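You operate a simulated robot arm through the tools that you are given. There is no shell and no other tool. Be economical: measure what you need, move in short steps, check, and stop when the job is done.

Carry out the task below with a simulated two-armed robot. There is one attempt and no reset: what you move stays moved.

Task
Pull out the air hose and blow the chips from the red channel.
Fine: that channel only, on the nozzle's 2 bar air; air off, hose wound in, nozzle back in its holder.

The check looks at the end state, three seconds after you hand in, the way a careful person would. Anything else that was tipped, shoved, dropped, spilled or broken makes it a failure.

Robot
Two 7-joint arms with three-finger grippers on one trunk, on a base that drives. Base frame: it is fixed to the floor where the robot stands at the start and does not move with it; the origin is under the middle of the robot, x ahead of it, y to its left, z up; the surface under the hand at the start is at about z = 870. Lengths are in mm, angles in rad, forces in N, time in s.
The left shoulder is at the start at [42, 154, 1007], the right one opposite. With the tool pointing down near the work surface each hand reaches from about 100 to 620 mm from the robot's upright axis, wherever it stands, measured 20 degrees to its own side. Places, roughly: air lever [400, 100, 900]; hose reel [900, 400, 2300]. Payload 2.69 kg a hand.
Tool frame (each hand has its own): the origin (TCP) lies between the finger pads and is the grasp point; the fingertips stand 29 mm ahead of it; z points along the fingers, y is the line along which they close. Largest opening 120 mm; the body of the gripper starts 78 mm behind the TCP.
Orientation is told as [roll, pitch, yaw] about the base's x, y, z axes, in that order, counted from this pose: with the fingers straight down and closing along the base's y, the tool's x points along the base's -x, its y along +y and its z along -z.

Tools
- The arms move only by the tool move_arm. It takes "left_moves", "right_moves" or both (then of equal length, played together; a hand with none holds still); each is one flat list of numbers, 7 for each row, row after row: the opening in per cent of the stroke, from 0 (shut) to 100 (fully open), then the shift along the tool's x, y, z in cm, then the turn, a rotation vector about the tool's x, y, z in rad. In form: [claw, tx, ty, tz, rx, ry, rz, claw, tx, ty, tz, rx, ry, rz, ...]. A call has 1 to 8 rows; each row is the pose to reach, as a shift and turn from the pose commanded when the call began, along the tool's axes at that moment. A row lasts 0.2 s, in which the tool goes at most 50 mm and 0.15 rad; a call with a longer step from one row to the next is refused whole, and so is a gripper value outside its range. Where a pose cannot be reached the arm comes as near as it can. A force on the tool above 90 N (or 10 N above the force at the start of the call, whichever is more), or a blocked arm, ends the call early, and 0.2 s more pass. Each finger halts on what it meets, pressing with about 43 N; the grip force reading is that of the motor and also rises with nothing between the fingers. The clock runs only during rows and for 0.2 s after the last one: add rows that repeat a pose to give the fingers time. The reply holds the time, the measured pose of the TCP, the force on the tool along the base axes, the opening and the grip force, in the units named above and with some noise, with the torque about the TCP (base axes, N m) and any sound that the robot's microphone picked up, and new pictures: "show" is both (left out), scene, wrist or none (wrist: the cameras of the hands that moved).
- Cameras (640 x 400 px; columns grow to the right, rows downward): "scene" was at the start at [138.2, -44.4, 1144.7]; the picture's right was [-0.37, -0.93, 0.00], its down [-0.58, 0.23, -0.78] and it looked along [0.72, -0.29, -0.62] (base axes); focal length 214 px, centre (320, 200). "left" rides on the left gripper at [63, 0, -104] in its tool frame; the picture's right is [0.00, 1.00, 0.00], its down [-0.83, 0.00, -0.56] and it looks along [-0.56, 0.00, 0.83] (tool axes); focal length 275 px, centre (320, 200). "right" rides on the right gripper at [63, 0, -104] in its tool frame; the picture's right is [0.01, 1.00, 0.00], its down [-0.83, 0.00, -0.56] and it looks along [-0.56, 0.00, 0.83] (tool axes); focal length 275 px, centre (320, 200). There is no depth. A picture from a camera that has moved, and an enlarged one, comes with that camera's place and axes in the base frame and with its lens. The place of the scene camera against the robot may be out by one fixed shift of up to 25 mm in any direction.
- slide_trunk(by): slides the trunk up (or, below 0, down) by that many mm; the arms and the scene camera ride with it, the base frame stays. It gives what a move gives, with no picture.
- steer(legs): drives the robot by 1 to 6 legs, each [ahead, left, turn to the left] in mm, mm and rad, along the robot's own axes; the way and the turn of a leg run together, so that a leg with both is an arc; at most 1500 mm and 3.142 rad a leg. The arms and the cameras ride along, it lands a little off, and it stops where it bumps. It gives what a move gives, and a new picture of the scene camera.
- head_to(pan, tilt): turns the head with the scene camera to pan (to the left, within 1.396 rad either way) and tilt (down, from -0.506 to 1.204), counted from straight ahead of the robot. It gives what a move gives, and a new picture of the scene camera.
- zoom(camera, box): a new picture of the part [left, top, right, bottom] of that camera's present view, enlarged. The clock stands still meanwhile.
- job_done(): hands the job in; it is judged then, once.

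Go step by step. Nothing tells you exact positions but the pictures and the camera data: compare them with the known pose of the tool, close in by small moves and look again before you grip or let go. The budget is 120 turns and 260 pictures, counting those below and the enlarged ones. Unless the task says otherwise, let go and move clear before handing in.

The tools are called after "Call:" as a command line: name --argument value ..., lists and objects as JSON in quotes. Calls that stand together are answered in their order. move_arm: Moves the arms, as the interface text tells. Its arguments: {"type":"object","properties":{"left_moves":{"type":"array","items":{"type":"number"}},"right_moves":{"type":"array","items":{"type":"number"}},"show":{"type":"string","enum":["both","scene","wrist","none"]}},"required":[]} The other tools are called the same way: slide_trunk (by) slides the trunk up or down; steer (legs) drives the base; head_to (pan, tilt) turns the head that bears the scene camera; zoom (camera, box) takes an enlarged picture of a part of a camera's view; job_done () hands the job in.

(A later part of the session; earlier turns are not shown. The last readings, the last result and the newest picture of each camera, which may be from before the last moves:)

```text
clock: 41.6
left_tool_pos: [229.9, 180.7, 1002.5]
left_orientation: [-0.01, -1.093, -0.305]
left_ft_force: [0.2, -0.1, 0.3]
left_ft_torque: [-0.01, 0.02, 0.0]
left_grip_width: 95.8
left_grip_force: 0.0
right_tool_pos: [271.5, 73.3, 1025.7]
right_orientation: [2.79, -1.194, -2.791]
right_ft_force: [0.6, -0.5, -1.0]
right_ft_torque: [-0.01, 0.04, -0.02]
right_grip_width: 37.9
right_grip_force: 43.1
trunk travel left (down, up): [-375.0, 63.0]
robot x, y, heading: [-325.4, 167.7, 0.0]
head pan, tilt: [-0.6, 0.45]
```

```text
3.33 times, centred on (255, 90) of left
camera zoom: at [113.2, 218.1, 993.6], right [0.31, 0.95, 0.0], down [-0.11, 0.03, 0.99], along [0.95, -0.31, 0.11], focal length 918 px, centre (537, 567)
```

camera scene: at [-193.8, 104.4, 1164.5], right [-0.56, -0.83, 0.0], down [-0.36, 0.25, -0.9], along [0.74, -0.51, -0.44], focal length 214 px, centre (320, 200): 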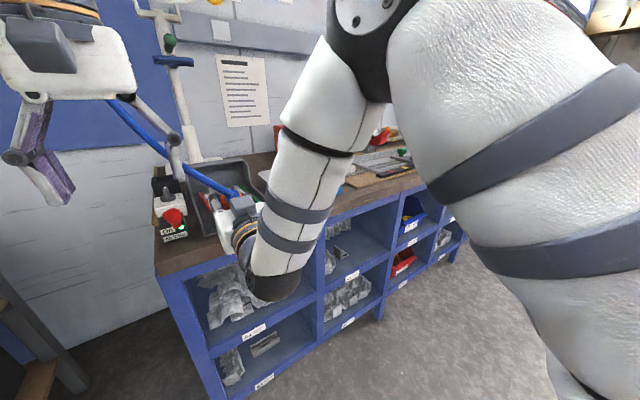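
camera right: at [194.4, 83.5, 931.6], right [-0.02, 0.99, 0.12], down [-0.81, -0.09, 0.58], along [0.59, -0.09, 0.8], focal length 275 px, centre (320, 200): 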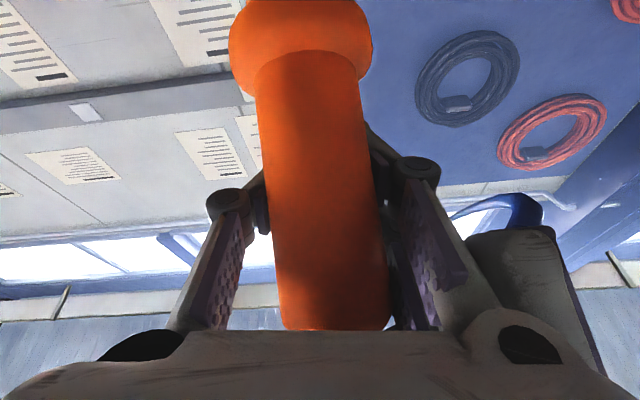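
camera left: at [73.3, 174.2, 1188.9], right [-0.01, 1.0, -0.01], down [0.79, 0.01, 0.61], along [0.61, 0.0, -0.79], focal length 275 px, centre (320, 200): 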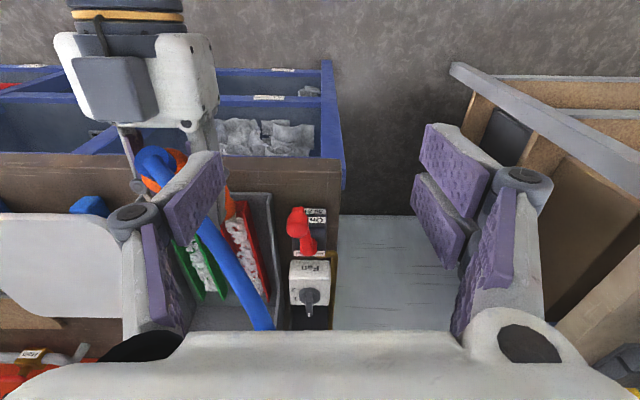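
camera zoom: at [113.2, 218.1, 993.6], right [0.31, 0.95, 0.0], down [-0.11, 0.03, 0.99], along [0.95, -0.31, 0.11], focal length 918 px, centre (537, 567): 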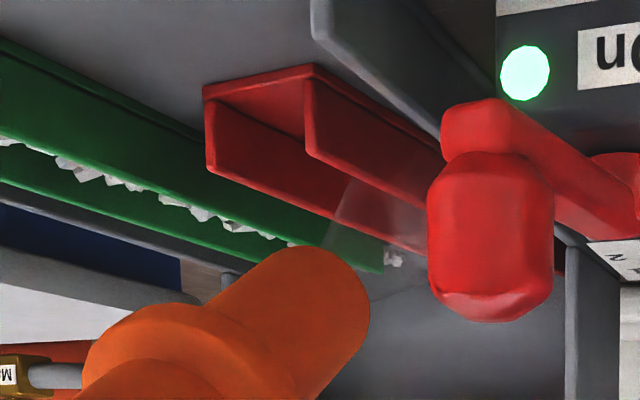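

The red channel now looks clear from here. I'll check from above with the left hand camera.

Call:
move_arm --left_moves '[80, -0.57, -0.3, -1.4, -0.023, 0.129, -0.036, 80, -1.14, -0.6, -2.8, -0.047, 0.258, -0.072, 80, -1.7, -0.9, -4.2, -0.07, 0.386, -0.109, 80, -2.3, -1.2, -5.6, -0.094, 0.515, -0.145, 80, -2.85, -1.5, -7, -0.117, 0.644, -0.181, 80, -3.4, -1.8, -8.4, -0.14, 0.773, -0.218, 80, -4, -2.1, -9.8, -0.164, 0.9, -0.254, 80, -4.56, -2.4, -11.2, -0.187, 1.03, -0.29]' --show "none"

Call:
zoom --camera "left" --box '[140, 150, 340, 330]'

```text
clock: 43.4
left_tool_pos: [146.4, 180.2, 1093.0]
left_orientation: [-0.003, -0.049, 0.015]
left_ft_force: [-0.2, 0.3, 0.2]
left_ft_torque: [0.0, -0.01, 0.01]
left_grip_width: 96.1
left_grip_force: 0.1
right_tool_pos: [271.8, 72.7, 1026.2]
right_orientation: [2.789, -1.196, -2.789]
right_ft_force: [0.3, 0.6, -1.3]
right_ft_torque: [-0.02, 0.01, -0.01]
right_grip_width: 37.7
right_grip_force: 43.3
trunk travel left (down, up): [-375.0, 63.0]
robot x, y, heading: [-328.2, 166.4, 0.0]
head pan, tilt: [-0.6, 0.45]
```

```text
2.22 times, centred on (240, 240) of left
camera zoom: at [78.8, 180.0, 1193.4], right [-0.01, 1.0, 0.0], down [0.8, 0.01, 0.6], along [0.6, 0.0, -0.8], focal length 612 px, centre (498, 111)
```

zoom: 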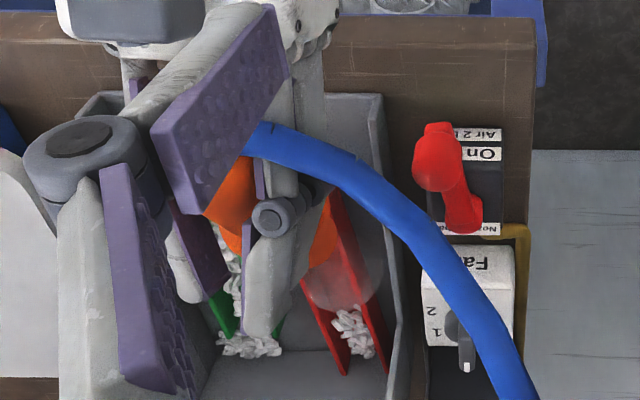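

A few chips remain at the red channel's far end, beyond the jet's footprint. I'll move the nozzle 45 mm forward at the same height.

Call:
move_arm --right_moves '[10, 0.5, 0, 1.4, 0, 0, 0, 10, 1.0, 0.1, 2.8, 0, 0, 0, 10, 1.5, 0.2, 4.2, 0, 0, 0, 10, 1.5, 0.2, 4.2, 0, 0, 0, 10, 1.5, 0.2, 4.2, 0, 0, 0]' --show "none"

Call:
zoom --camera "left" --box '[140, 150, 340, 330]'

```text
clock: 44.6
left_tool_pos: [147.6, 181.2, 1094.3]
left_orientation: [-0.004, -0.052, 0.018]
left_ft_force: [-0.2, 0.4, 1.0]
left_ft_torque: [0.01, 0.04, 0.0]
left_grip_width: 95.8
left_grip_force: 0.1
right_tool_pos: [316.4, 77.4, 1027.5]
right_orientation: [2.791, -1.195, -2.789]
right_ft_force: [0.1, 0.5, -1.3]
right_ft_torque: [-0.01, 0.02, 0.04]
right_grip_width: 37.8
right_grip_force: 42.8
trunk travel left (down, up): [-375.0, 63.0]
robot x, y, heading: [-326.0, 168.7, -0.002]
head pan, tilt: [-0.6, 0.45]
```

```text
2.22 times, centred on (240, 240) of left
camera zoom: at [78.4, 181.0, 1194.1], right [-0.01, 1.0, 0.0], down [0.8, 0.01, 0.6], along [0.6, 0.01, -0.8], focal length 612 px, centre (498, 111)
```

zoom: 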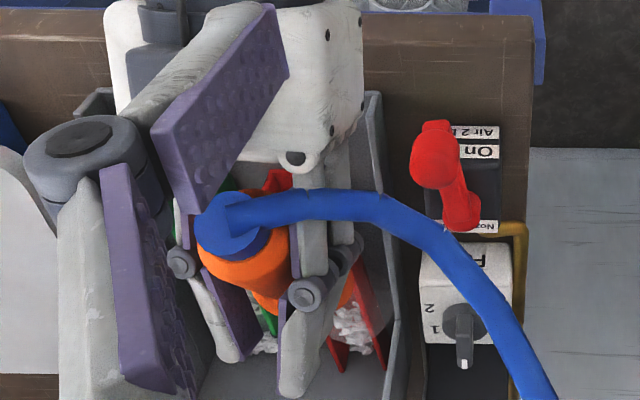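

Call:
move_arm --right_moves '[10, 0.2, 0, 0.5, 0, 0, 0, 10, 0.3, 0.05, 1.0, 0, 0, 0, 10, 0.5, 0.1, 1.5, 0, 0, 0, 10, 0.5, 0.1, 1.5, 0, 0, 0, 10, 0.5, 0.1, 1.5, 0, 0, 0, 10, 0.5, 0.1, 1.5, 0, 0, 0]' --show "none"

Call:
zoom --camera "left" --box '[200, 220, 300, 330]'

```text
clock: 46.0
left_tool_pos: [147.9, 181.2, 1095.4]
left_orientation: [-0.004, -0.05, 0.017]
left_ft_force: [0.5, 0.6, -1.1]
left_ft_torque: [0.0, 0.0, -0.04]
left_grip_width: 96.0
left_grip_force: 0.0
right_tool_pos: [332.2, 79.4, 1027.9]
right_orientation: [2.791, -1.194, -2.79]
right_ft_force: [0.7, 0.8, -2.0]
right_ft_torque: [-0.05, 0.01, -0.01]
right_grip_width: 37.5
right_grip_force: 43.0
trunk travel left (down, up): [-375.0, 63.0]
robot x, y, heading: [-327.4, 165.8, 0.002]
head pan, tilt: [-0.6, 0.45]
```

```text
3.64 times, centred on (250, 275) of left
camera zoom: at [78.3, 181.0, 1194.1], right [-0.01, 1.0, 0.0], down [0.8, 0.01, 0.6], along [0.6, 0.0, -0.8], focal length 1001 px, centre (574, -73)
```

zoom: 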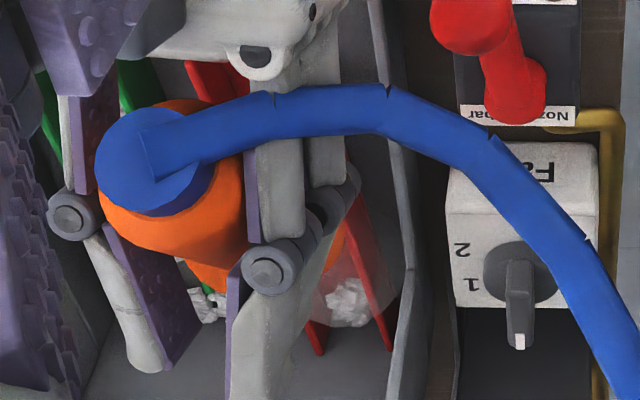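

Fewer chips are left and the jet is on them. I'll advance 15 mm more and dwell.

Call:
move_arm --right_moves '[10, 0.3, 0.05, 0.8, 0, 0, 0, 10, 0.55, 0.1, 1.5, 0, 0, 0, 10, 0.55, 0.1, 1.5, 0, 0, 0, 10, 0.55, 0.1, 1.5, 0, 0, 0, 10, 0.55, 0.1, 1.5, 0, 0, 0, 10, 0.55, 0.1, 1.5, 0, 0, 0]' --show "none"

Call:
zoom --camera "left" --box '[200, 220, 300, 330]'

```text
clock: 47.4
left_tool_pos: [146.8, 181.5, 1095.0]
left_orientation: [-0.003, -0.05, 0.017]
left_ft_force: [0.2, -1.3, 0.3]
left_ft_torque: [0.02, -0.03, 0.0]
left_grip_width: 95.9
left_grip_force: 0.1
right_tool_pos: [347.1, 80.0, 1027.9]
right_orientation: [2.791, -1.193, -2.788]
right_ft_force: [-0.6, 0.8, -1.9]
right_ft_torque: [0.05, 0.0, -0.04]
right_grip_width: 37.3
right_grip_force: 43.2
trunk travel left (down, up): [-375.0, 63.0]
robot x, y, heading: [-329.9, 165.4, 0.001]
head pan, tilt: [-0.6, 0.45]
```

```text
3.64 times, centred on (250, 275) of left
camera zoom: at [78.4, 181.0, 1194.1], right [-0.01, 1.0, 0.0], down [0.8, 0.01, 0.6], along [0.6, 0.01, -0.8], focal length 1001 px, centre (574, -73)
```

zoom: 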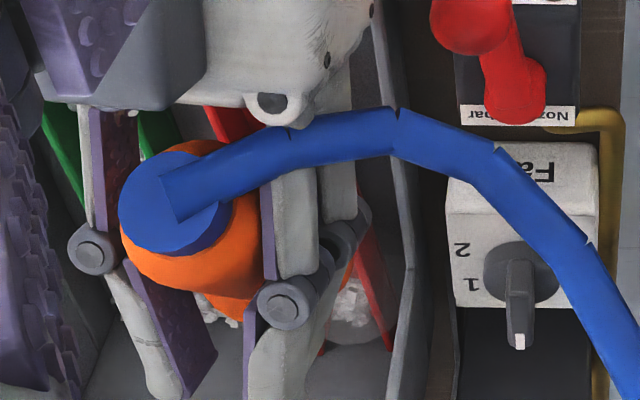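

Call:
head_to --pan 0.1 --tilt 0.45

Call:
zoom --camera "scene" --box '[300, 140, 440, 240]'

Call:
zoom --camera "left" --box '[220, 260, 280, 320]'

```text
clock: 48.5
left_tool_pos: [148.1, 182.1, 1095.4]
left_orientation: [-0.003, -0.051, 0.017]
left_ft_force: [0.2, -0.8, -0.3]
left_ft_torque: [0.0, 0.02, 0.0]
left_grip_width: 96.1
left_grip_force: 0.1
right_tool_pos: [347.5, 79.8, 1029.2]
right_orientation: [2.793, -1.194, -2.788]
right_ft_force: [0.4, -0.1, -1.0]
right_ft_torque: [-0.03, 0.01, 0.03]
right_grip_width: 37.5
right_grip_force: 43.1
trunk travel left (down, up): [-375.0, 63.0]
robot x, y, heading: [-328.0, 167.9, -0.001]
head pan, tilt: [0.099, 0.45]
camera scene: at [-178.2, 165.3, 1164.6], right [0.1, -1.0, 0.0], down [-0.43, -0.04, -0.9], along [0.9, 0.09, -0.44], focal length 214 px, centre (320, 200)
```

scene: 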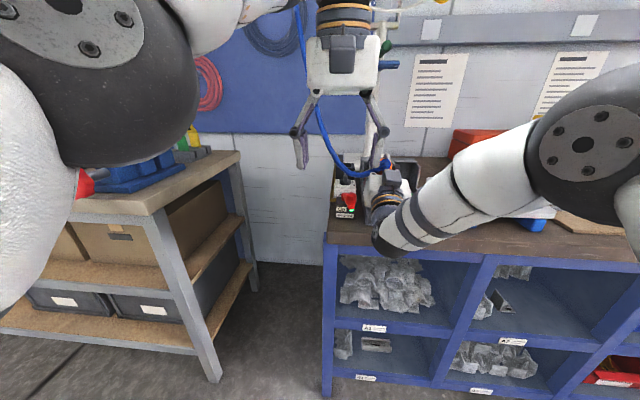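

```text
4.00 times, centred on (370, 190) of scene
camera zoom: at [-178.2, 165.3, 1164.6], right [0.1, -1.0, 0.0], down [-0.43, -0.04, -0.9], along [0.9, 0.09, -0.44], focal length 858 px, centre (120, 240)
```

zoom: 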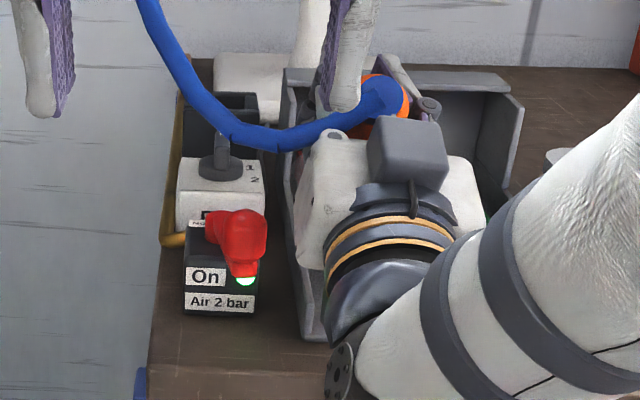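

```text
6.67 times, centred on (250, 290) of left
camera zoom: at [78.4, 181.0, 1194.1], right [-0.01, 1.0, 0.0], down [0.8, 0.01, 0.6], along [0.6, 0.01, -0.8], focal length 1835 px, centre (787, -400)
```

zoom: 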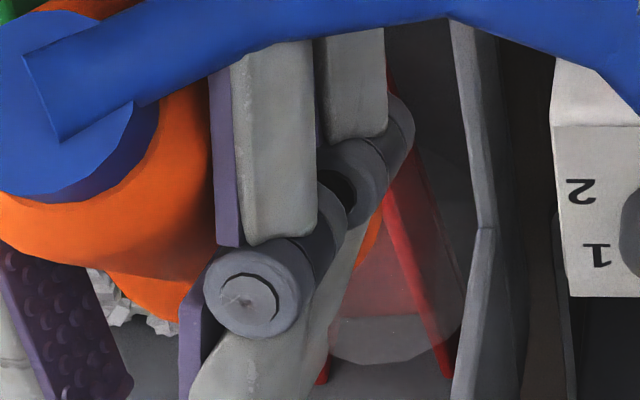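

The far end within the jet footprint now looks empty. I'll draw the nozzle back along the channel to get a clear view.

Call:
move_arm --right_moves '[10, -0.6, -0.1, -1.7, 0, 0, 0, 10, -1.2, -0.2, -3.4, 0, 0, 0, 10, -1.8, -0.3, -5.1, 0, 0, 0, 10, -2.4, -0.4, -6.8, 0, 0, 0]' --show "none"

Call:
zoom --camera "left" --box '[180, 210, 290, 330]'

```text
clock: 49.5
left_tool_pos: [146.8, 182.9, 1094.9]
left_orientation: [-0.003, -0.052, 0.017]
left_ft_force: [-0.5, -0.2, -0.6]
left_ft_torque: [0.02, 0.01, -0.01]
left_grip_width: 96.0
left_grip_force: 0.1
right_tool_pos: [274.7, 74.5, 1026.8]
right_orientation: [2.793, -1.193, -2.791]
right_ft_force: [0.2, -0.6, -1.6]
right_ft_torque: [-0.01, 0.04, -0.02]
right_grip_width: 37.1
right_grip_force: 43.6
trunk travel left (down, up): [-375.0, 63.0]
robot x, y, heading: [-327.2, 169.9, -0.002]
head pan, tilt: [0.099, 0.45]
```

```text
3.33 times, centred on (235, 270) of left
camera zoom: at [78.1, 180.9, 1194.2], right [-0.01, 1.0, 0.0], down [0.8, 0.01, 0.6], along [0.6, 0.01, -0.8], focal length 918 px, centre (603, -33)
```

zoom: 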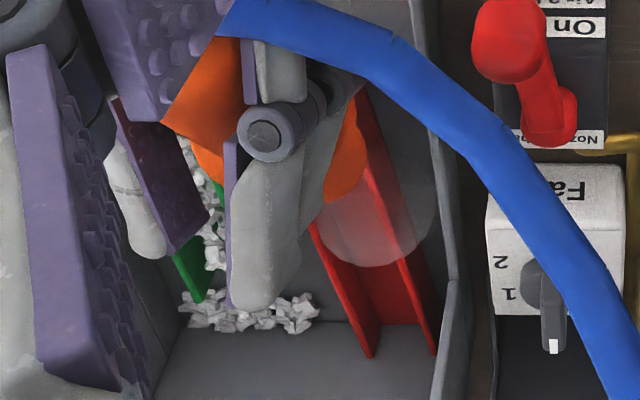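

The red channel is clear and the blown chips lie on the tray floor. Next is the lever: the left hand approaches the knob, now near (288,148,950), from the left side so it avoids the right hand.

Call:
move_arm --left_moves '[75, -0.86, 0.36, 1.06, 0.0487, -0.113, 0.0841, 70, -1.7, 0.7, 2.1, 0.0975, -0.226, 0.168, 65, -2.6, 1.1, 3.2, 0.146, -0.339, 0.252, 60, -3.4, 1.45, 4.2, 0.195, -0.452, 0.3365, 55, -4.3, 1.8, 5.3, 0.244, -0.565, 0.4206, 50, -5.2, 2.2, 6.3, 0.2925, -0.678, 0.505, 50, -6, 2.5, 7.4, 0.341, -0.791, 0.589, 50, -6.9, 2.9, 8.5, 0.39, -0.904, 0.673]' --show "both"

```text
clock: 51.3
left_tool_pos: [222.4, 212.1, 1011.2]
left_orientation: [-0.001, -1.006, -0.733]
left_ft_force: [1.2, 0.0, -0.4]
left_ft_torque: [-0.03, 0.01, -0.01]
left_grip_width: 60.0
left_grip_force: 0.0
right_tool_pos: [274.5, 75.1, 1026.6]
right_orientation: [2.792, -1.194, -2.787]
right_ft_force: [0.5, 0.1, -1.2]
right_ft_torque: [-0.02, 0.0, -0.01]
right_grip_width: 37.3
right_grip_force: 43.6
trunk travel left (down, up): [-375.0, 63.0]
robot x, y, heading: [-324.9, 165.4, 0.001]
head pan, tilt: [0.099, 0.45]
camera scene: at [-177.9, 165.8, 1164.5], right [0.1, -0.99, 0.0], down [-0.43, -0.04, -0.9], along [0.9, 0.09, -0.44], focal length 214 px, centre (320, 200)
camera left: at [130.4, 293.4, 1013.6], right [0.67, 0.74, 0.0], down [-0.02, 0.01, 1.0], along [0.74, -0.67, 0.02], focal length 275 px, centre (320, 200)
```

scene: 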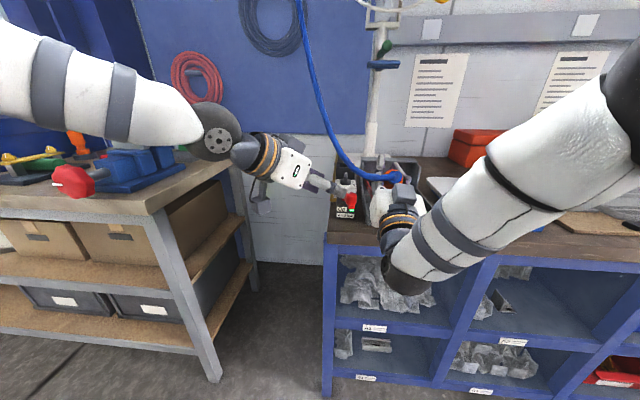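
left: 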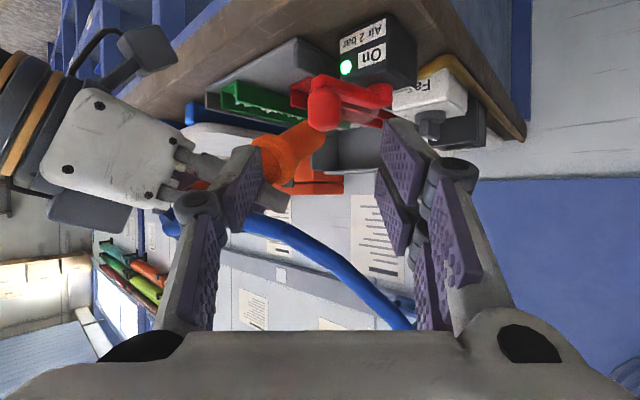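

The knob is on the approach line. I'll go in slightly high to clear the lever arm and grip.

Call:
move_arm --left_moves '[50, -0.3, 0, 3.5, 0, 0, 0, 50, -0.6, 0.1, 7, 0, 0, 0, 50, -0.6, 0.1, 10, 0, 0, 0, 30, -0.6, 0.1, 10, 0, 0, 0, 10, -0.6, 0.1, 10, 0, 0, 0, 10, -0.6, 0.1, 10, 0, 0, 0]' --show "wrist"

```text
clock: 52.7
left_tool_pos: [285.8, 153.7, 966.7]
left_orientation: [-0.001, -1.006, -0.731]
left_ft_force: [-6.7, 1.2, 4.2]
left_ft_torque: [0.39, 0.13, 0.21]
left_grip_width: 24.8
left_grip_force: 45.5
right_tool_pos: [273.8, 75.8, 1027.4]
right_orientation: [2.793, -1.192, -2.791]
right_ft_force: [-1.0, -0.2, -1.6]
right_ft_torque: [-0.01, 0.04, 0.0]
right_grip_width: 37.0
right_grip_force: 42.8
trunk travel left (down, up): [-375.0, 63.0]
robot x, y, heading: [-329.4, 169.4, -0.001]
head pan, tilt: [0.099, 0.45]
camera left: at [194.4, 235.3, 967.0], right [0.67, 0.74, 0.0], down [-0.02, 0.01, 1.0], along [0.74, -0.67, 0.02], focal length 275 px, centre (320, 200)
```

left: 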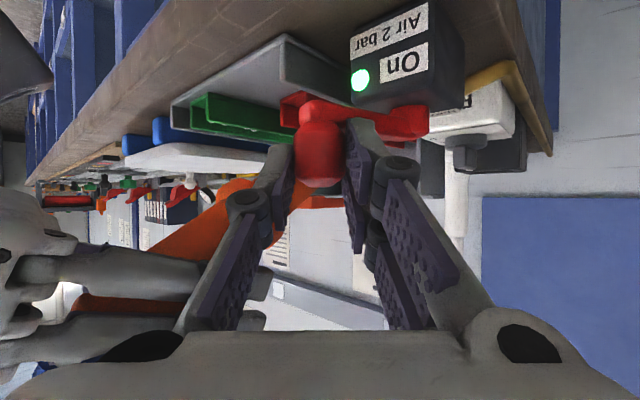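

Gripped. The nozzle tip is where the knob will swing, so I'll first draw the nozzle back about 70 mm.

Call:
move_arm --right_moves '[10, -0.6, -0.2, -1.8, 0, 0, 0, 10, -1.3, -0.4, -3.6, 0, 0, 0, 10, -1.9, -0.5, -5.4, 0, 0, 0, 10, -2.6, -0.65, -7.1, 0, 0, 0]' --show "scene"

Call:
zoom --camera "left" --box '[0, 60, 400, 320]'

```text
clock: 53.7
left_tool_pos: [285.7, 153.2, 964.1]
left_orientation: [-0.001, -1.007, -0.732]
left_ft_force: [-7.2, 0.6, 7.3]
left_ft_torque: [0.15, 0.09, 0.09]
left_grip_width: 24.8
left_grip_force: 45.0
right_tool_pos: [198.8, 63.5, 1025.7]
right_orientation: [2.798, -1.19, -2.788]
right_ft_force: [-0.6, -0.3, -1.9]
right_ft_torque: [-0.01, 0.01, 0.01]
right_grip_width: 37.3
right_grip_force: 42.9
trunk travel left (down, up): [-375.0, 63.0]
robot x, y, heading: [-330.6, 167.8, 0.001]
head pan, tilt: [0.099, 0.45]
camera scene: at [-179.6, 165.5, 1164.8], right [0.1, -0.99, 0.0], down [-0.43, -0.04, -0.9], along [0.9, 0.09, -0.43], focal length 214 px, centre (320, 200)
```

scene: 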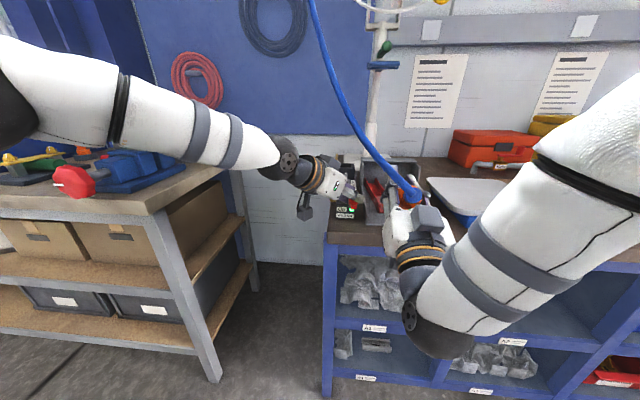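

```text
1.54 times, centred on (200, 190) of left
camera zoom: at [194.4, 235.2, 967.0], right [0.67, 0.74, 0.0], down [-0.02, 0.01, 1.0], along [0.74, -0.67, 0.02], focal length 424 px, centre (505, 215)
```

zoom: 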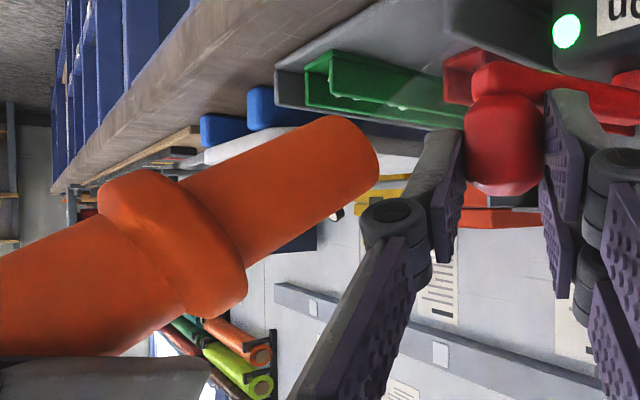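

The nozzle is clear. I'll turn the lever back off along the arc.

Call:
move_arm --left_moves '[10, -0.98, -1.21, 1.54, 0, 0, 0, 10, -2.1, -1.84, 3.32, 0, 0, 0, 10, -3.27, -1.82, 5.16, 0, 0, 0, 10, -4.0, -1.5, 6.2, 0, 0, 0]' --show "wrist"

```text
clock: 54.7
left_tool_pos: [333.2, 107.9, 967.4]
left_orientation: [0.002, -1.011, -0.724]
left_ft_force: [-8.8, 58.1, 15.0]
left_ft_torque: [0.88, -0.63, 1.49]
left_grip_width: 43.7
left_grip_force: 20.7
right_tool_pos: [198.6, 72.1, 1027.3]
right_orientation: [2.814, -1.191, -2.8]
right_ft_force: [-0.6, 0.2, -1.1]
right_ft_torque: [-0.01, 0.01, 0.02]
right_grip_width: 36.9
right_grip_force: 43.3
trunk travel left (down, up): [-375.0, 63.0]
robot x, y, heading: [-331.0, 165.4, -0.0]
head pan, tilt: [0.099, 0.45]
camera left: at [241.3, 188.5, 968.4], right [0.66, 0.75, 0.0], down [-0.03, 0.02, 1.0], along [0.75, -0.66, 0.03], focal length 275 px, centre (320, 200)
```

left: 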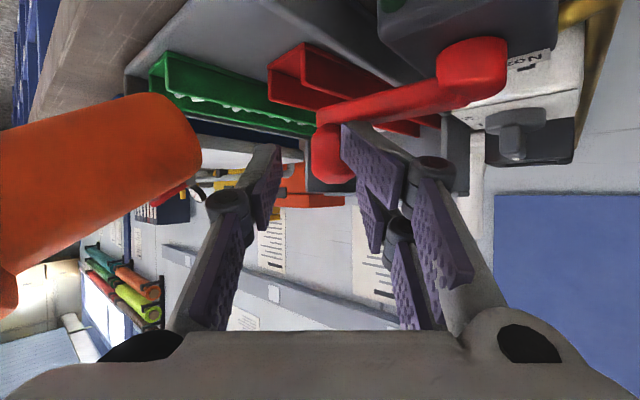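

The lamp is dark and the lever has snapped to off. I'll relieve the side force, open and withdraw.

Call:
move_arm --left_moves '[60, 0, 0.8, -0.8, 0, 0, 0, 70, 0, 0.8, -2.5, 0, 0, 0, 70, -1, 0.8, -6, 0, 0, 0, 70, -2, 0.8, -10, 0, 0, 0]' --show "wrist"

Call:
zoom --camera "left" --box '[180, 0, 540, 200]'

```text
clock: 55.7
left_tool_pos: [279.0, 148.9, 1035.3]
left_orientation: [-0.002, -1.003, -0.729]
left_ft_force: [0.6, 0.1, -0.6]
left_ft_torque: [0.0, 0.0, -0.02]
left_grip_width: 83.9
left_grip_force: 0.1
right_tool_pos: [199.6, 64.6, 1026.8]
right_orientation: [2.799, -1.191, -2.789]
right_ft_force: [-0.3, 0.0, -2.5]
right_ft_torque: [0.0, 0.03, 0.03]
right_grip_width: 36.9
right_grip_force: 43.1
trunk travel left (down, up): [-375.0, 63.0]
robot x, y, heading: [-327.0, 167.9, -0.002]
head pan, tilt: [0.099, 0.45]
camera left: at [188.5, 229.9, 1036.5], right [0.67, 0.74, 0.0], down [-0.02, 0.01, 1.0], along [0.74, -0.67, 0.02], focal length 275 px, centre (320, 200)
```

left: 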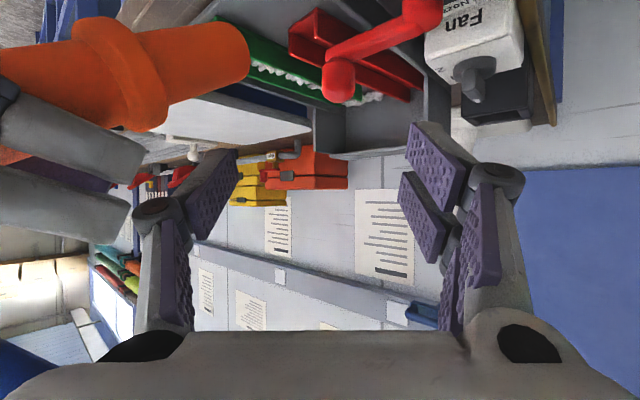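

```text
1.78 times, centred on (360, 100) of left
camera zoom: at [188.5, 229.9, 1036.5], right [0.67, 0.74, 0.0], down [-0.02, 0.01, 1.0], along [0.74, -0.67, 0.02], focal length 489 px, centre (249, 378)
```

zoom: 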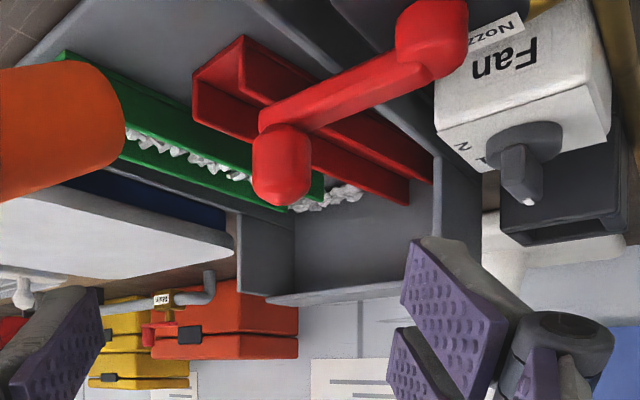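

The red channel is empty, the air is off and the green chips are intact. I'll withdraw the left hand, lift the nozzle and turn it back toward vertical.

Call:
move_arm --left_moves '[70, -0.5, 1, -1.5, 0, 0, 0, 70, -1, 2, -3, 0, 0, 0, 70, -1.5, 3, -5, 0, 0, 0, 70, -2, 4, -7, 0, 0, 0, 70, -2, 5, -9, 0, 0, 0, 70, -2, 6, -11, 0, 0, 0, 70, -2, 6, -12, 0, 0, 0]' --right_moves '[10, -1.5, 0.2, 1.46, 0, 0.13, 0, 10, -3, 0.4, 2.9, 0, 0.26, 0, 10, -4.5, 0.6, 4.4, 0, 0.39, 0, 10, -6, 0.8, 5.8, 0, 0.52, 0, 10, -7.5, 1.1, 7.3, 0, 0.65, 0, 10, -9, 1.3, 8.7, 0, 0.78, 0, 10, -10.5, 1.5, 10.2, 0, 0.91, 0]'

```text
clock: 57.3
left_tool_pos: [254.3, 254.5, 1117.4]
left_orientation: [-0.004, -1.004, -0.729]
left_ft_force: [0.4, -1.4, -0.1]
left_ft_torque: [-0.03, -0.02, -0.04]
left_grip_width: 83.9
left_grip_force: 0.1
right_tool_pos: [258.5, 65.4, 1160.8]
right_orientation: [0.241, -1.007, -0.169]
right_ft_force: [0.0, 0.4, -1.5]
right_ft_torque: [0.03, -0.02, 0.02]
right_grip_width: 37.1
right_grip_force: 42.4
trunk travel left (down, up): [-375.0, 63.0]
robot x, y, heading: [-324.9, 165.0, -0.006]
head pan, tilt: [0.099, 0.45]
camera scene: at [-178.3, 165.7, 1164.6], right [0.1, -0.99, 0.0], down [-0.43, -0.04, -0.9], along [0.9, 0.09, -0.44], focal length 214 px, centre (320, 200)
camera right: at [135.8, 61.1, 1160.9], right [-0.04, 0.99, 0.12], down [-0.03, -0.12, 0.99], along [1.0, 0.03, 0.04], focal length 275 px, centre (320, 200)
camera left: at [162.7, 336.4, 1118.8], right [0.67, 0.74, 0.0], down [-0.02, 0.01, 1.0], along [0.74, -0.67, 0.02], focal length 275 px, centre (320, 200)
```

scene: 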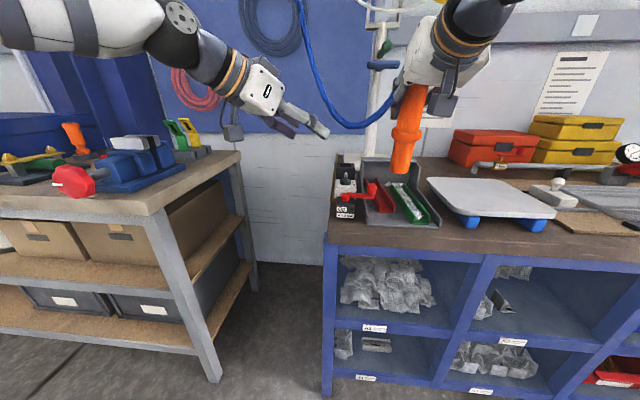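
right: 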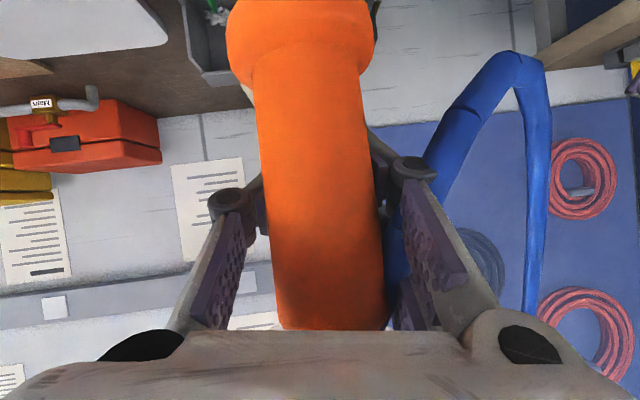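
left: 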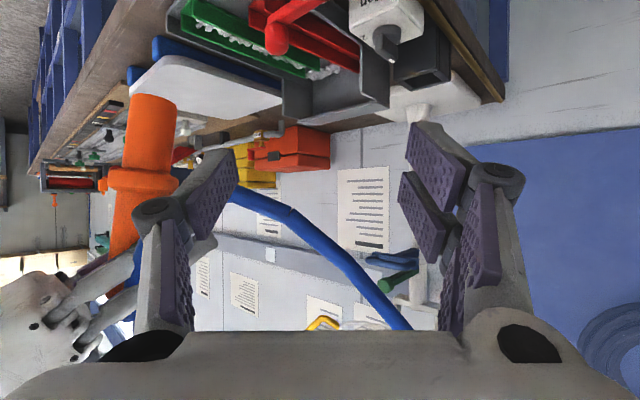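

From two views the nozzle is upright sideways but its tip leans about 10° forward. I'll correct that, tuck the left hand back, and drive forward to the earlier standing place.

Call:
move_arm --left_moves '[70, 0, 0.5, -3.5, 0, 0, 0, 70, 0, 1, -7, 0, 0, 0, 70, 0, 1.5, -10.5, 0, 0, 0, 70, 0, 2, -14, 0, 0, 0]' --right_moves '[10, 0, 0, 0, 0, 0.08, 0, 10, 0, 0, 0, 0, 0.16, 0, 10, 0, 0, 0, 0, 0.17, 0, 10, 0, 0, 0, 0, 0.17, 0]' --show "none"

Call:
steer --legs '[[300, 0, 0]]'

```text
clock: 58.3
left_tool_pos: [178.0, 348.5, 1193.7]
left_orientation: [-0.005, -1.002, -0.73]
left_ft_force: [0.0, 0.1, 0.7]
left_ft_torque: [-0.07, -0.01, 0.0]
left_grip_width: 84.3
left_grip_force: 0.1
right_tool_pos: [256.6, 64.8, 1158.9]
right_orientation: [0.189, -0.84, -0.107]
right_ft_force: [-0.3, 0.3, -2.3]
right_ft_torque: [0.02, -0.01, 0.0]
right_grip_width: 36.6
right_grip_force: 43.2
trunk travel left (down, up): [-375.0, 63.0]
robot x, y, heading: [-326.1, 166.2, -0.0]
head pan, tilt: [0.099, 0.45]
```

```text
clock: 60.4
left_tool_pos: [486.9, 343.4, 1192.5]
left_orientation: [-0.004, -1.004, -0.739]
left_ft_force: [0.8, 0.3, -0.2]
left_ft_torque: [0.03, 0.03, -0.02]
left_grip_width: 84.0
left_grip_force: 0.0
right_tool_pos: [564.7, 59.2, 1158.8]
right_orientation: [0.19, -0.838, -0.115]
right_ft_force: [0.3, -0.3, -1.2]
right_ft_torque: [0.01, -0.07, 0.01]
right_grip_width: 36.8
right_grip_force: 43.7
trunk travel left (down, up): [-375.0, 63.0]
robot x, y, heading: [-20.6, 166.8, -0.005]
head pan, tilt: [0.099, 0.45]
camera scene: at [128.3, 163.6, 1164.5], right [0.09, -1.0, 0.0], down [-0.43, -0.04, -0.9], along [0.9, 0.08, -0.44], focal length 214 px, centre (320, 200)
```

scene: 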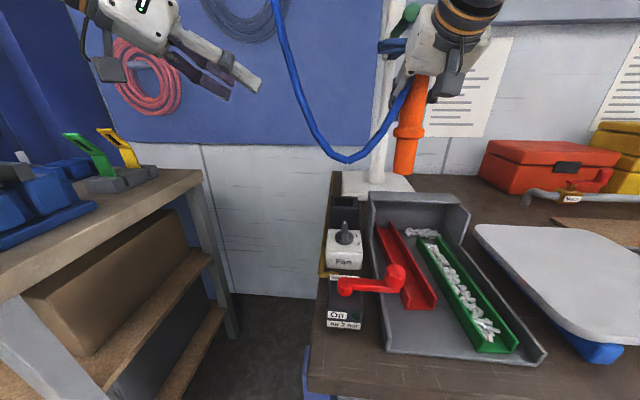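

The bench looks good, but the hose hangs slack because the reel has latched at the pulled-out length. As with a ratchet reel, I'll tug it: drive back until the hose goes taut, then come forward.

Call:
steer --legs '[[-600, 0, 0]]'

```text
clock: 63.1
left_tool_pos: [38.2, 342.2, 1194.5]
left_orientation: [-0.002, -1.007, -0.751]
left_ft_force: [0.8, -0.9, 0.0]
left_ft_torque: [-0.02, 0.0, -0.02]
left_grip_width: 84.0
left_grip_force: 0.0
right_tool_pos: [112.7, 59.8, 1160.1]
right_orientation: [0.194, -0.842, -0.126]
right_ft_force: [0.1, -0.2, -2.3]
right_ft_torque: [-0.04, -0.01, 0.0]
right_grip_width: 36.5
right_grip_force: 42.8
trunk travel left (down, up): [-375.0, 63.0]
robot x, y, heading: [-477.3, 171.6, -0.016]
head pan, tilt: [0.099, 0.45]
stopped in leg 1: the robot was blocked; the commanded pose is now the measured one
camera scene: at [-322.2, 166.8, 1164.1], right [0.08, -1.0, 0.0], down [-0.44, -0.04, -0.9], along [0.9, 0.07, -0.44], focal length 214 px, centre (320, 200)
```

scene: 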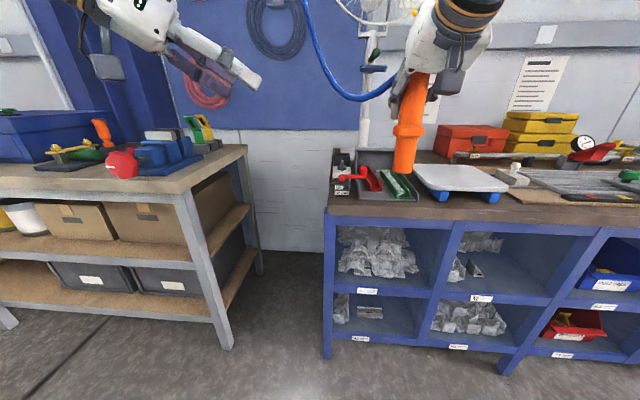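

The base bumped something behind me. I'll ease off 25 mm and look to both sides.

Call:
steer --legs '[[25, 0, 0]]'

Call:
head_to --pan 1.39 --tilt 0.7

Call:
head_to --pan -1.39 --tilt 0.7

```text
clock: 63.9
left_tool_pos: [62.4, 341.0, 1195.6]
left_orientation: [0.0, -1.009, -0.752]
left_ft_force: [0.4, 0.1, 0.0]
left_ft_torque: [-0.05, 0.0, -0.03]
left_grip_width: 84.0
left_grip_force: 0.0
right_tool_pos: [134.6, 59.2, 1162.5]
right_orientation: [0.193, -0.845, -0.127]
right_ft_force: [1.4, 0.8, -1.8]
right_ft_torque: [0.0, -0.01, -0.01]
right_grip_width: 36.6
right_grip_force: 43.5
trunk travel left (down, up): [-375.0, 63.0]
robot x, y, heading: [-447.8, 169.0, -0.017]
head pan, tilt: [0.099, 0.45]
camera scene: at [-298.8, 166.4, 1164.4], right [0.08, -1.0, 0.0], down [-0.43, -0.04, -0.9], along [0.9, 0.07, -0.44], focal length 214 px, centre (320, 200)
```

scene: 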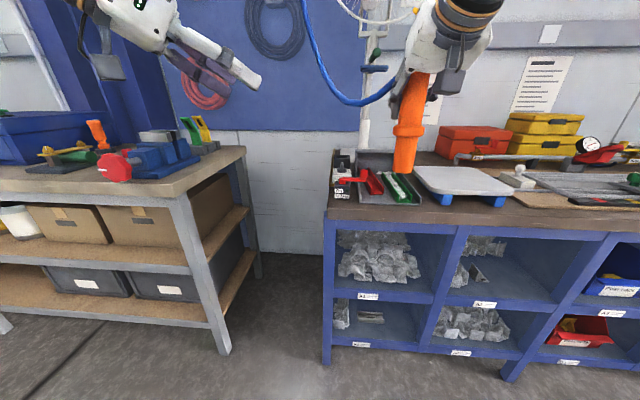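

```text
clock: 65.4
left_tool_pos: [61.2, 341.2, 1195.9]
left_orientation: [0.001, -1.011, -0.753]
left_ft_force: [-0.2, 0.0, 0.0]
left_ft_torque: [0.0, -0.01, -0.03]
left_grip_width: 84.0
left_grip_force: 0.1
right_tool_pos: [133.9, 58.8, 1162.2]
right_orientation: [0.194, -0.845, -0.127]
right_ft_force: [0.1, 0.1, -1.9]
right_ft_torque: [0.01, -0.03, -0.02]
right_grip_width: 36.8
right_grip_force: 42.7
trunk travel left (down, up): [-375.0, 63.0]
robot x, y, heading: [-452.3, 173.6, -0.016]
head pan, tilt: [1.389, 0.7]
camera scene: at [-374.6, 242.1, 1142.4], right [0.98, -0.2, 0.0], down [-0.13, -0.63, -0.77], along [0.15, 0.75, -0.64], focal length 214 px, centre (320, 200)
```

scene: 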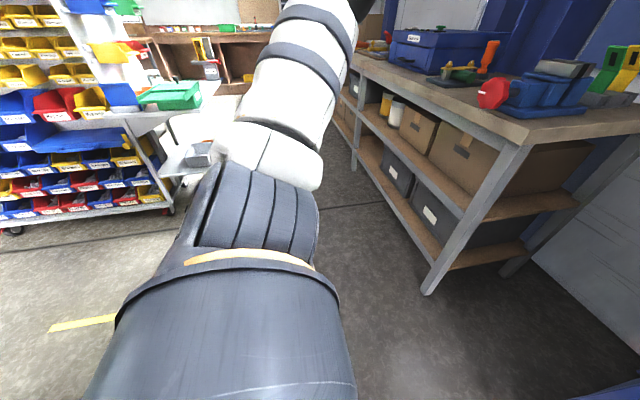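

```text
clock: 67.8
left_tool_pos: [59.5, 341.6, 1196.8]
left_orientation: [0.002, -1.01, -0.752]
left_ft_force: [-0.8, -0.2, -0.5]
left_ft_torque: [-0.02, -0.01, -0.05]
left_grip_width: 84.1
left_grip_force: 0.0
right_tool_pos: [133.8, 59.2, 1163.2]
right_orientation: [0.197, -0.845, -0.127]
right_ft_force: [0.0, 0.5, -1.1]
right_ft_torque: [0.0, -0.05, 0.01]
right_grip_width: 36.5
right_grip_force: 42.9
trunk travel left (down, up): [-375.0, 63.0]
robot x, y, heading: [-450.2, 167.7, -0.018]
head pan, tilt: [-1.389, 0.7]
camera scene: at [-377.3, 75.1, 1142.4], right [-0.99, -0.16, 0.0], down [-0.11, 0.64, -0.76], along [0.13, -0.75, -0.64], focal length 214 px, centre (320, 200)
```

scene: 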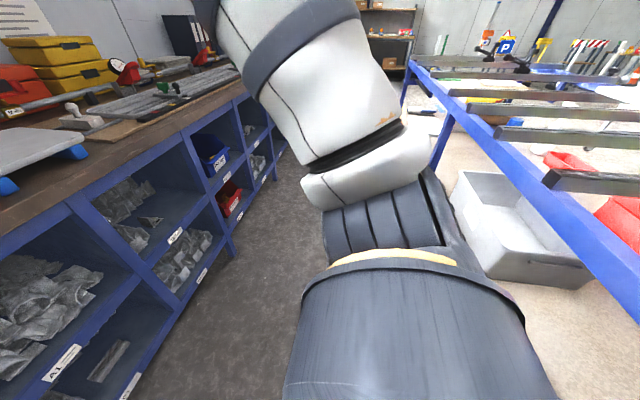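

Behind me is a heavy blue rack and nothing seems disturbed. Instead of driving further, I'll lower the nozzle in front of the bench to draw the hose taut.

Call:
move_arm --right_moves '[10, 2.7, -0.46, 2.4, 0, 0, 0, 10, 5.4, -0.9, 4.8, 0, 0, 0, 10, 8.2, -1.4, 7.2, 0, 0, 0, 10, 10.9, -1.8, 9.6, 0, 0, 0, 10, 13.6, -2.3, 12, 0, 0, 0, 10, 16.4, -2.8, 14.4, 0, 0, 0]' --show "none"

Call:
head_to --pan 0.1 --tilt 0.45

```text
clock: 69.2
left_tool_pos: [59.8, 343.2, 1196.1]
left_orientation: [0.0, -1.011, -0.749]
left_ft_force: [0.1, 0.1, 0.1]
left_ft_torque: [0.02, 0.01, -0.02]
left_grip_width: 83.9
left_grip_force: 0.1
right_tool_pos: [136.3, 59.2, 943.3]
right_orientation: [0.193, -0.847, -0.126]
right_ft_force: [2.8, 1.6, 2.8]
right_ft_torque: [-0.09, 0.27, -0.01]
right_grip_width: 37.0
right_grip_force: 42.7
trunk travel left (down, up): [-375.0, 63.0]
robot x, y, heading: [-451.1, 172.9, -0.018]
head pan, tilt: [-1.389, 0.7]
```

```text
clock: 70.8
left_tool_pos: [58.7, 341.6, 1197.2]
left_orientation: [0.0, -1.012, -0.753]
left_ft_force: [0.5, -0.1, 0.4]
left_ft_torque: [0.01, 0.04, 0.03]
left_grip_width: 84.0
left_grip_force: 0.0
right_tool_pos: [135.0, 58.4, 943.6]
right_orientation: [0.193, -0.844, -0.127]
right_ft_force: [2.8, 1.1, 3.1]
right_ft_torque: [-0.11, 0.26, -0.05]
right_grip_width: 36.9
right_grip_force: 43.0
trunk travel left (down, up): [-375.0, 63.0]
robot x, y, heading: [-450.2, 175.3, -0.013]
head pan, tilt: [0.099, 0.45]
camera scene: at [-299.7, 166.6, 1164.6], right [0.08, -1.0, 0.0], down [-0.43, -0.04, -0.9], along [0.9, 0.07, -0.44], focal length 214 px, centre (320, 200)
```

scene: 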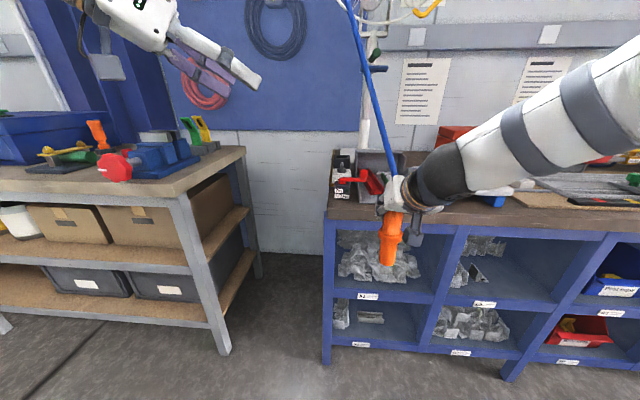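

The hose is taut at about 4 N. I'll release it by moving back up and see whether it retracts.

Call:
move_arm --right_moves '[10, -2.7, 0.46, -2.4, 0, 0, 0, 10, -5.4, 0.9, -4.8, 0, 0, 0, 10, -8.2, 1.4, -7.2, 0, 0, 0, 10, -10.9, 1.8, -9.6, 0, 0, 0, 10, -13.6, 2.3, -12, 0, 0, 0, 10, -16.4, 2.8, -14.4, 0, 0, 0]' --show "scene"

```text
clock: 72.2
left_tool_pos: [59.9, 341.4, 1197.2]
left_orientation: [0.001, -1.01, -0.753]
left_ft_force: [-0.1, 1.2, -1.0]
left_ft_torque: [-0.02, -0.03, 0.04]
left_grip_width: 83.8
left_grip_force: 0.0
right_tool_pos: [133.5, 59.0, 1161.4]
right_orientation: [0.194, -0.843, -0.125]
right_ft_force: [-0.1, 0.0, -1.2]
right_ft_torque: [-0.02, -0.01, 0.01]
right_grip_width: 37.0
right_grip_force: 43.2
trunk travel left (down, up): [-375.0, 63.0]
robot x, y, heading: [-451.7, 172.8, -0.016]
head pan, tilt: [0.099, 0.45]
camera scene: at [-299.9, 166.7, 1164.6], right [0.08, -1.0, 0.0], down [-0.43, -0.04, -0.9], along [0.9, 0.07, -0.44], focal length 214 px, centre (320, 200)
```

scene: 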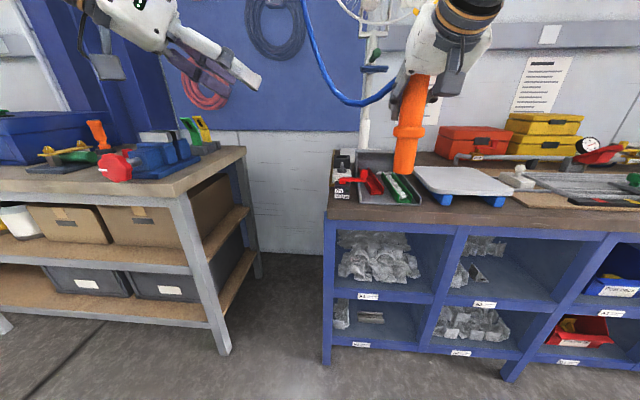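

It latched again. I'll look at the reel closely for a release mechanism.

Call:
head_to --pan 0.15 --tilt -0.45

Call:
zoom --camera "scene" --box '[240, 60, 420, 330]'

```text
clock: 73.4
left_tool_pos: [59.3, 340.5, 1197.3]
left_orientation: [0.003, -1.01, -0.754]
left_ft_force: [0.3, 0.0, -0.2]
left_ft_torque: [-0.04, 0.0, 0.04]
left_grip_width: 84.1
left_grip_force: 0.0
right_tool_pos: [134.7, 58.2, 1159.5]
right_orientation: [0.193, -0.843, -0.128]
right_ft_force: [-0.3, -0.3, -1.8]
right_ft_torque: [0.02, -0.06, 0.0]
right_grip_width: 37.0
right_grip_force: 42.8
trunk travel left (down, up): [-375.0, 63.0]
robot x, y, heading: [-447.6, 172.9, -0.018]
head pan, tilt: [0.15, -0.45]
camera scene: at [-321.7, 168.2, 1242.9], right [0.13, -0.99, 0.0], down [0.43, 0.06, -0.9], along [0.89, 0.12, 0.43], focal length 214 px, centre (320, 200)
```

scene: 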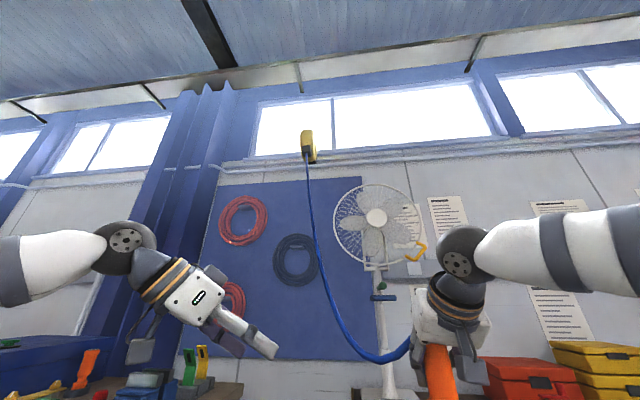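

```text
1.48 times, centred on (330, 195) of scene
camera zoom: at [-321.7, 168.2, 1242.9], right [0.13, -0.99, 0.0], down [0.43, 0.06, -0.9], along [0.89, 0.12, 0.43], focal length 318 px, centre (305, 207)
```

zoom: 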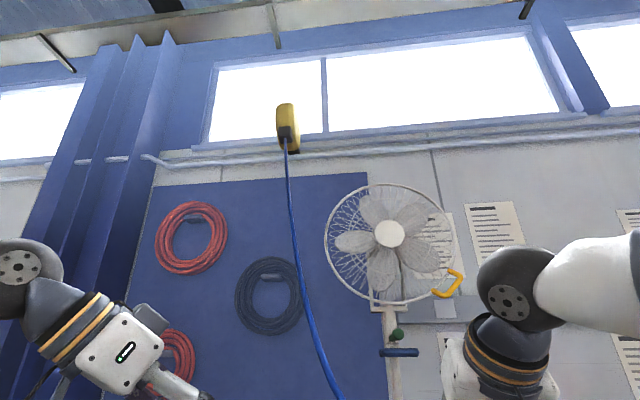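

There is no visible release, so the reel is probably freed by a short tug. I'll pull to just beyond taut by about 25 mm, then come back 40 mm and read the tension.

Call:
move_arm --right_moves '[10, 2.7, -0.46, 2.4, 0, 0, 0, 10, 5.4, -0.9, 4.8, 0, 0, 0, 10, 8.2, -1.4, 7.2, 0, 0, 0, 10, 10.9, -1.8, 9.6, 0, 0, 0, 10, 13.6, -2.3, 12, 0, 0, 0, 10, 16.4, -2.8, 14.4, 0, 0, 0, 10, 18.3, -3.1, 16, 0, 0, 0, 10, 15.3, -2.6, 13.4, 0, 0, 0]' --show "scene"

```text
clock: 75.2
left_tool_pos: [59.5, 342.7, 1196.3]
left_orientation: [0.002, -1.013, -0.754]
left_ft_force: [0.3, 0.6, 0.9]
left_ft_torque: [-0.02, 0.0, -0.02]
left_grip_width: 84.2
left_grip_force: 0.1
right_tool_pos: [134.0, 58.7, 956.5]
right_orientation: [0.196, -0.844, -0.128]
right_ft_force: [-0.1, 0.6, -0.8]
right_ft_torque: [0.01, 0.0, 0.03]
right_grip_width: 37.3
right_grip_force: 43.5
trunk travel left (down, up): [-375.0, 63.0]
robot x, y, heading: [-450.1, 170.3, -0.018]
head pan, tilt: [0.15, -0.45]
camera scene: at [-322.8, 168.4, 1243.0], right [0.13, -0.99, 0.0], down [0.43, 0.06, -0.9], along [0.89, 0.12, 0.44], focal length 214 px, centre (320, 200)
```

scene: 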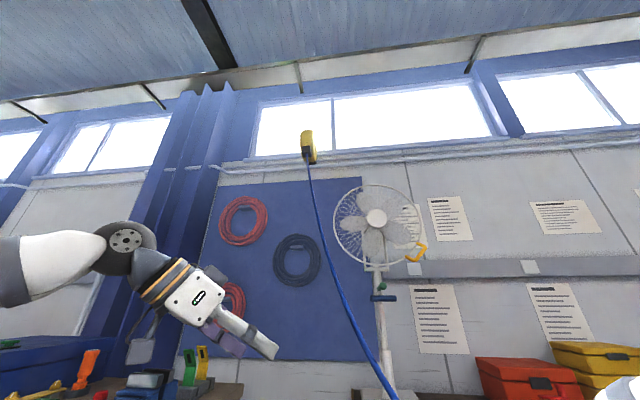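

Slack again. I'll try a longer, quicker tug of about 110 mm.

Call:
move_arm --right_moves '[10, 2.9, -0.5, 2.55, 0, 0, 0, 10, 5.8, -1.0, 5.1, 0, 0, 0, 10, 8.7, -1.5, 7.65, 0, 0, 0, 10, 11.6, -2.0, 10.2, 0, 0, 0, 10, 8.4, -1.4, 7.4, 0, 0, 0, 10, 5.4, -0.9, 4.8, 0, 0, 0]' --show "none"

```text
clock: 76.6
left_tool_pos: [59.1, 342.0, 1196.7]
left_orientation: [0.003, -1.011, -0.753]
left_ft_force: [0.2, -1.2, 0.6]
left_ft_torque: [0.0, 0.02, 0.01]
left_grip_width: 84.1
left_grip_force: 0.0
right_tool_pos: [134.2, 57.9, 884.4]
right_orientation: [0.194, -0.844, -0.126]
right_ft_force: [2.9, 1.5, 3.5]
right_ft_torque: [-0.13, 0.23, -0.05]
right_grip_width: 37.0
right_grip_force: 42.7
trunk travel left (down, up): [-375.0, 63.0]
robot x, y, heading: [-452.6, 174.5, -0.016]
head pan, tilt: [0.15, -0.45]
```

Tension persists while returning, so the reel is winding in. I'll continue upward without pausing.

Call:
move_arm --right_moves '[10, -2.9, 0.5, -2.55, 0, 0, 0, 10, -5.8, 1.0, -5.1, 0, 0, 0, 10, -8.7, 1.5, -7.65, 0, 0, 0, 10, -11.6, 2.0, -10.2, 0, 0, 0, 10, -14.5, 2.5, -12.75, 0, 0, 0, 10, -17.4, 3.0, -15.3, 0, 0, 0, 10, -20.4, 3.5, -17.9, 0, 0, 0]' --show "scene"

```text
clock: 78.2
left_tool_pos: [59.9, 342.5, 1196.9]
left_orientation: [-0.001, -1.011, -0.751]
left_ft_force: [-0.2, 0.0, 0.2]
left_ft_torque: [-0.01, 0.02, 0.01]
left_grip_width: 84.0
left_grip_force: 0.1
right_tool_pos: [133.7, 60.8, 1155.7]
right_orientation: [0.194, -0.845, -0.124]
right_ft_force: [2.9, 0.3, 2.6]
right_ft_torque: [-0.12, 0.25, -0.06]
right_grip_width: 37.3
right_grip_force: 42.8
trunk travel left (down, up): [-375.0, 63.0]
robot x, y, heading: [-450.0, 172.0, -0.017]
head pan, tilt: [0.15, -0.45]
camera scene: at [-321.8, 168.8, 1242.9], right [0.13, -0.99, 0.0], down [0.43, 0.06, -0.9], along [0.89, 0.12, 0.44], focal length 214 px, centre (320, 200)
```

scene: 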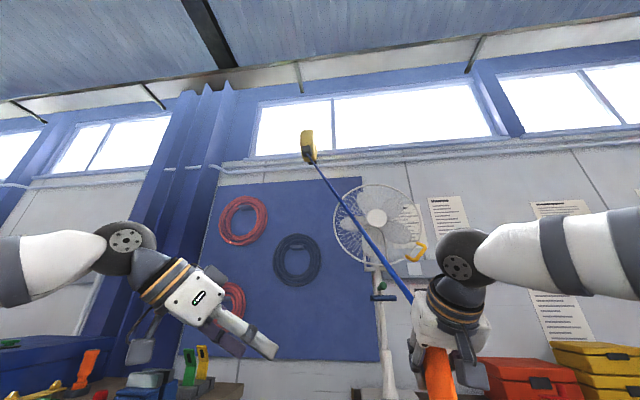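

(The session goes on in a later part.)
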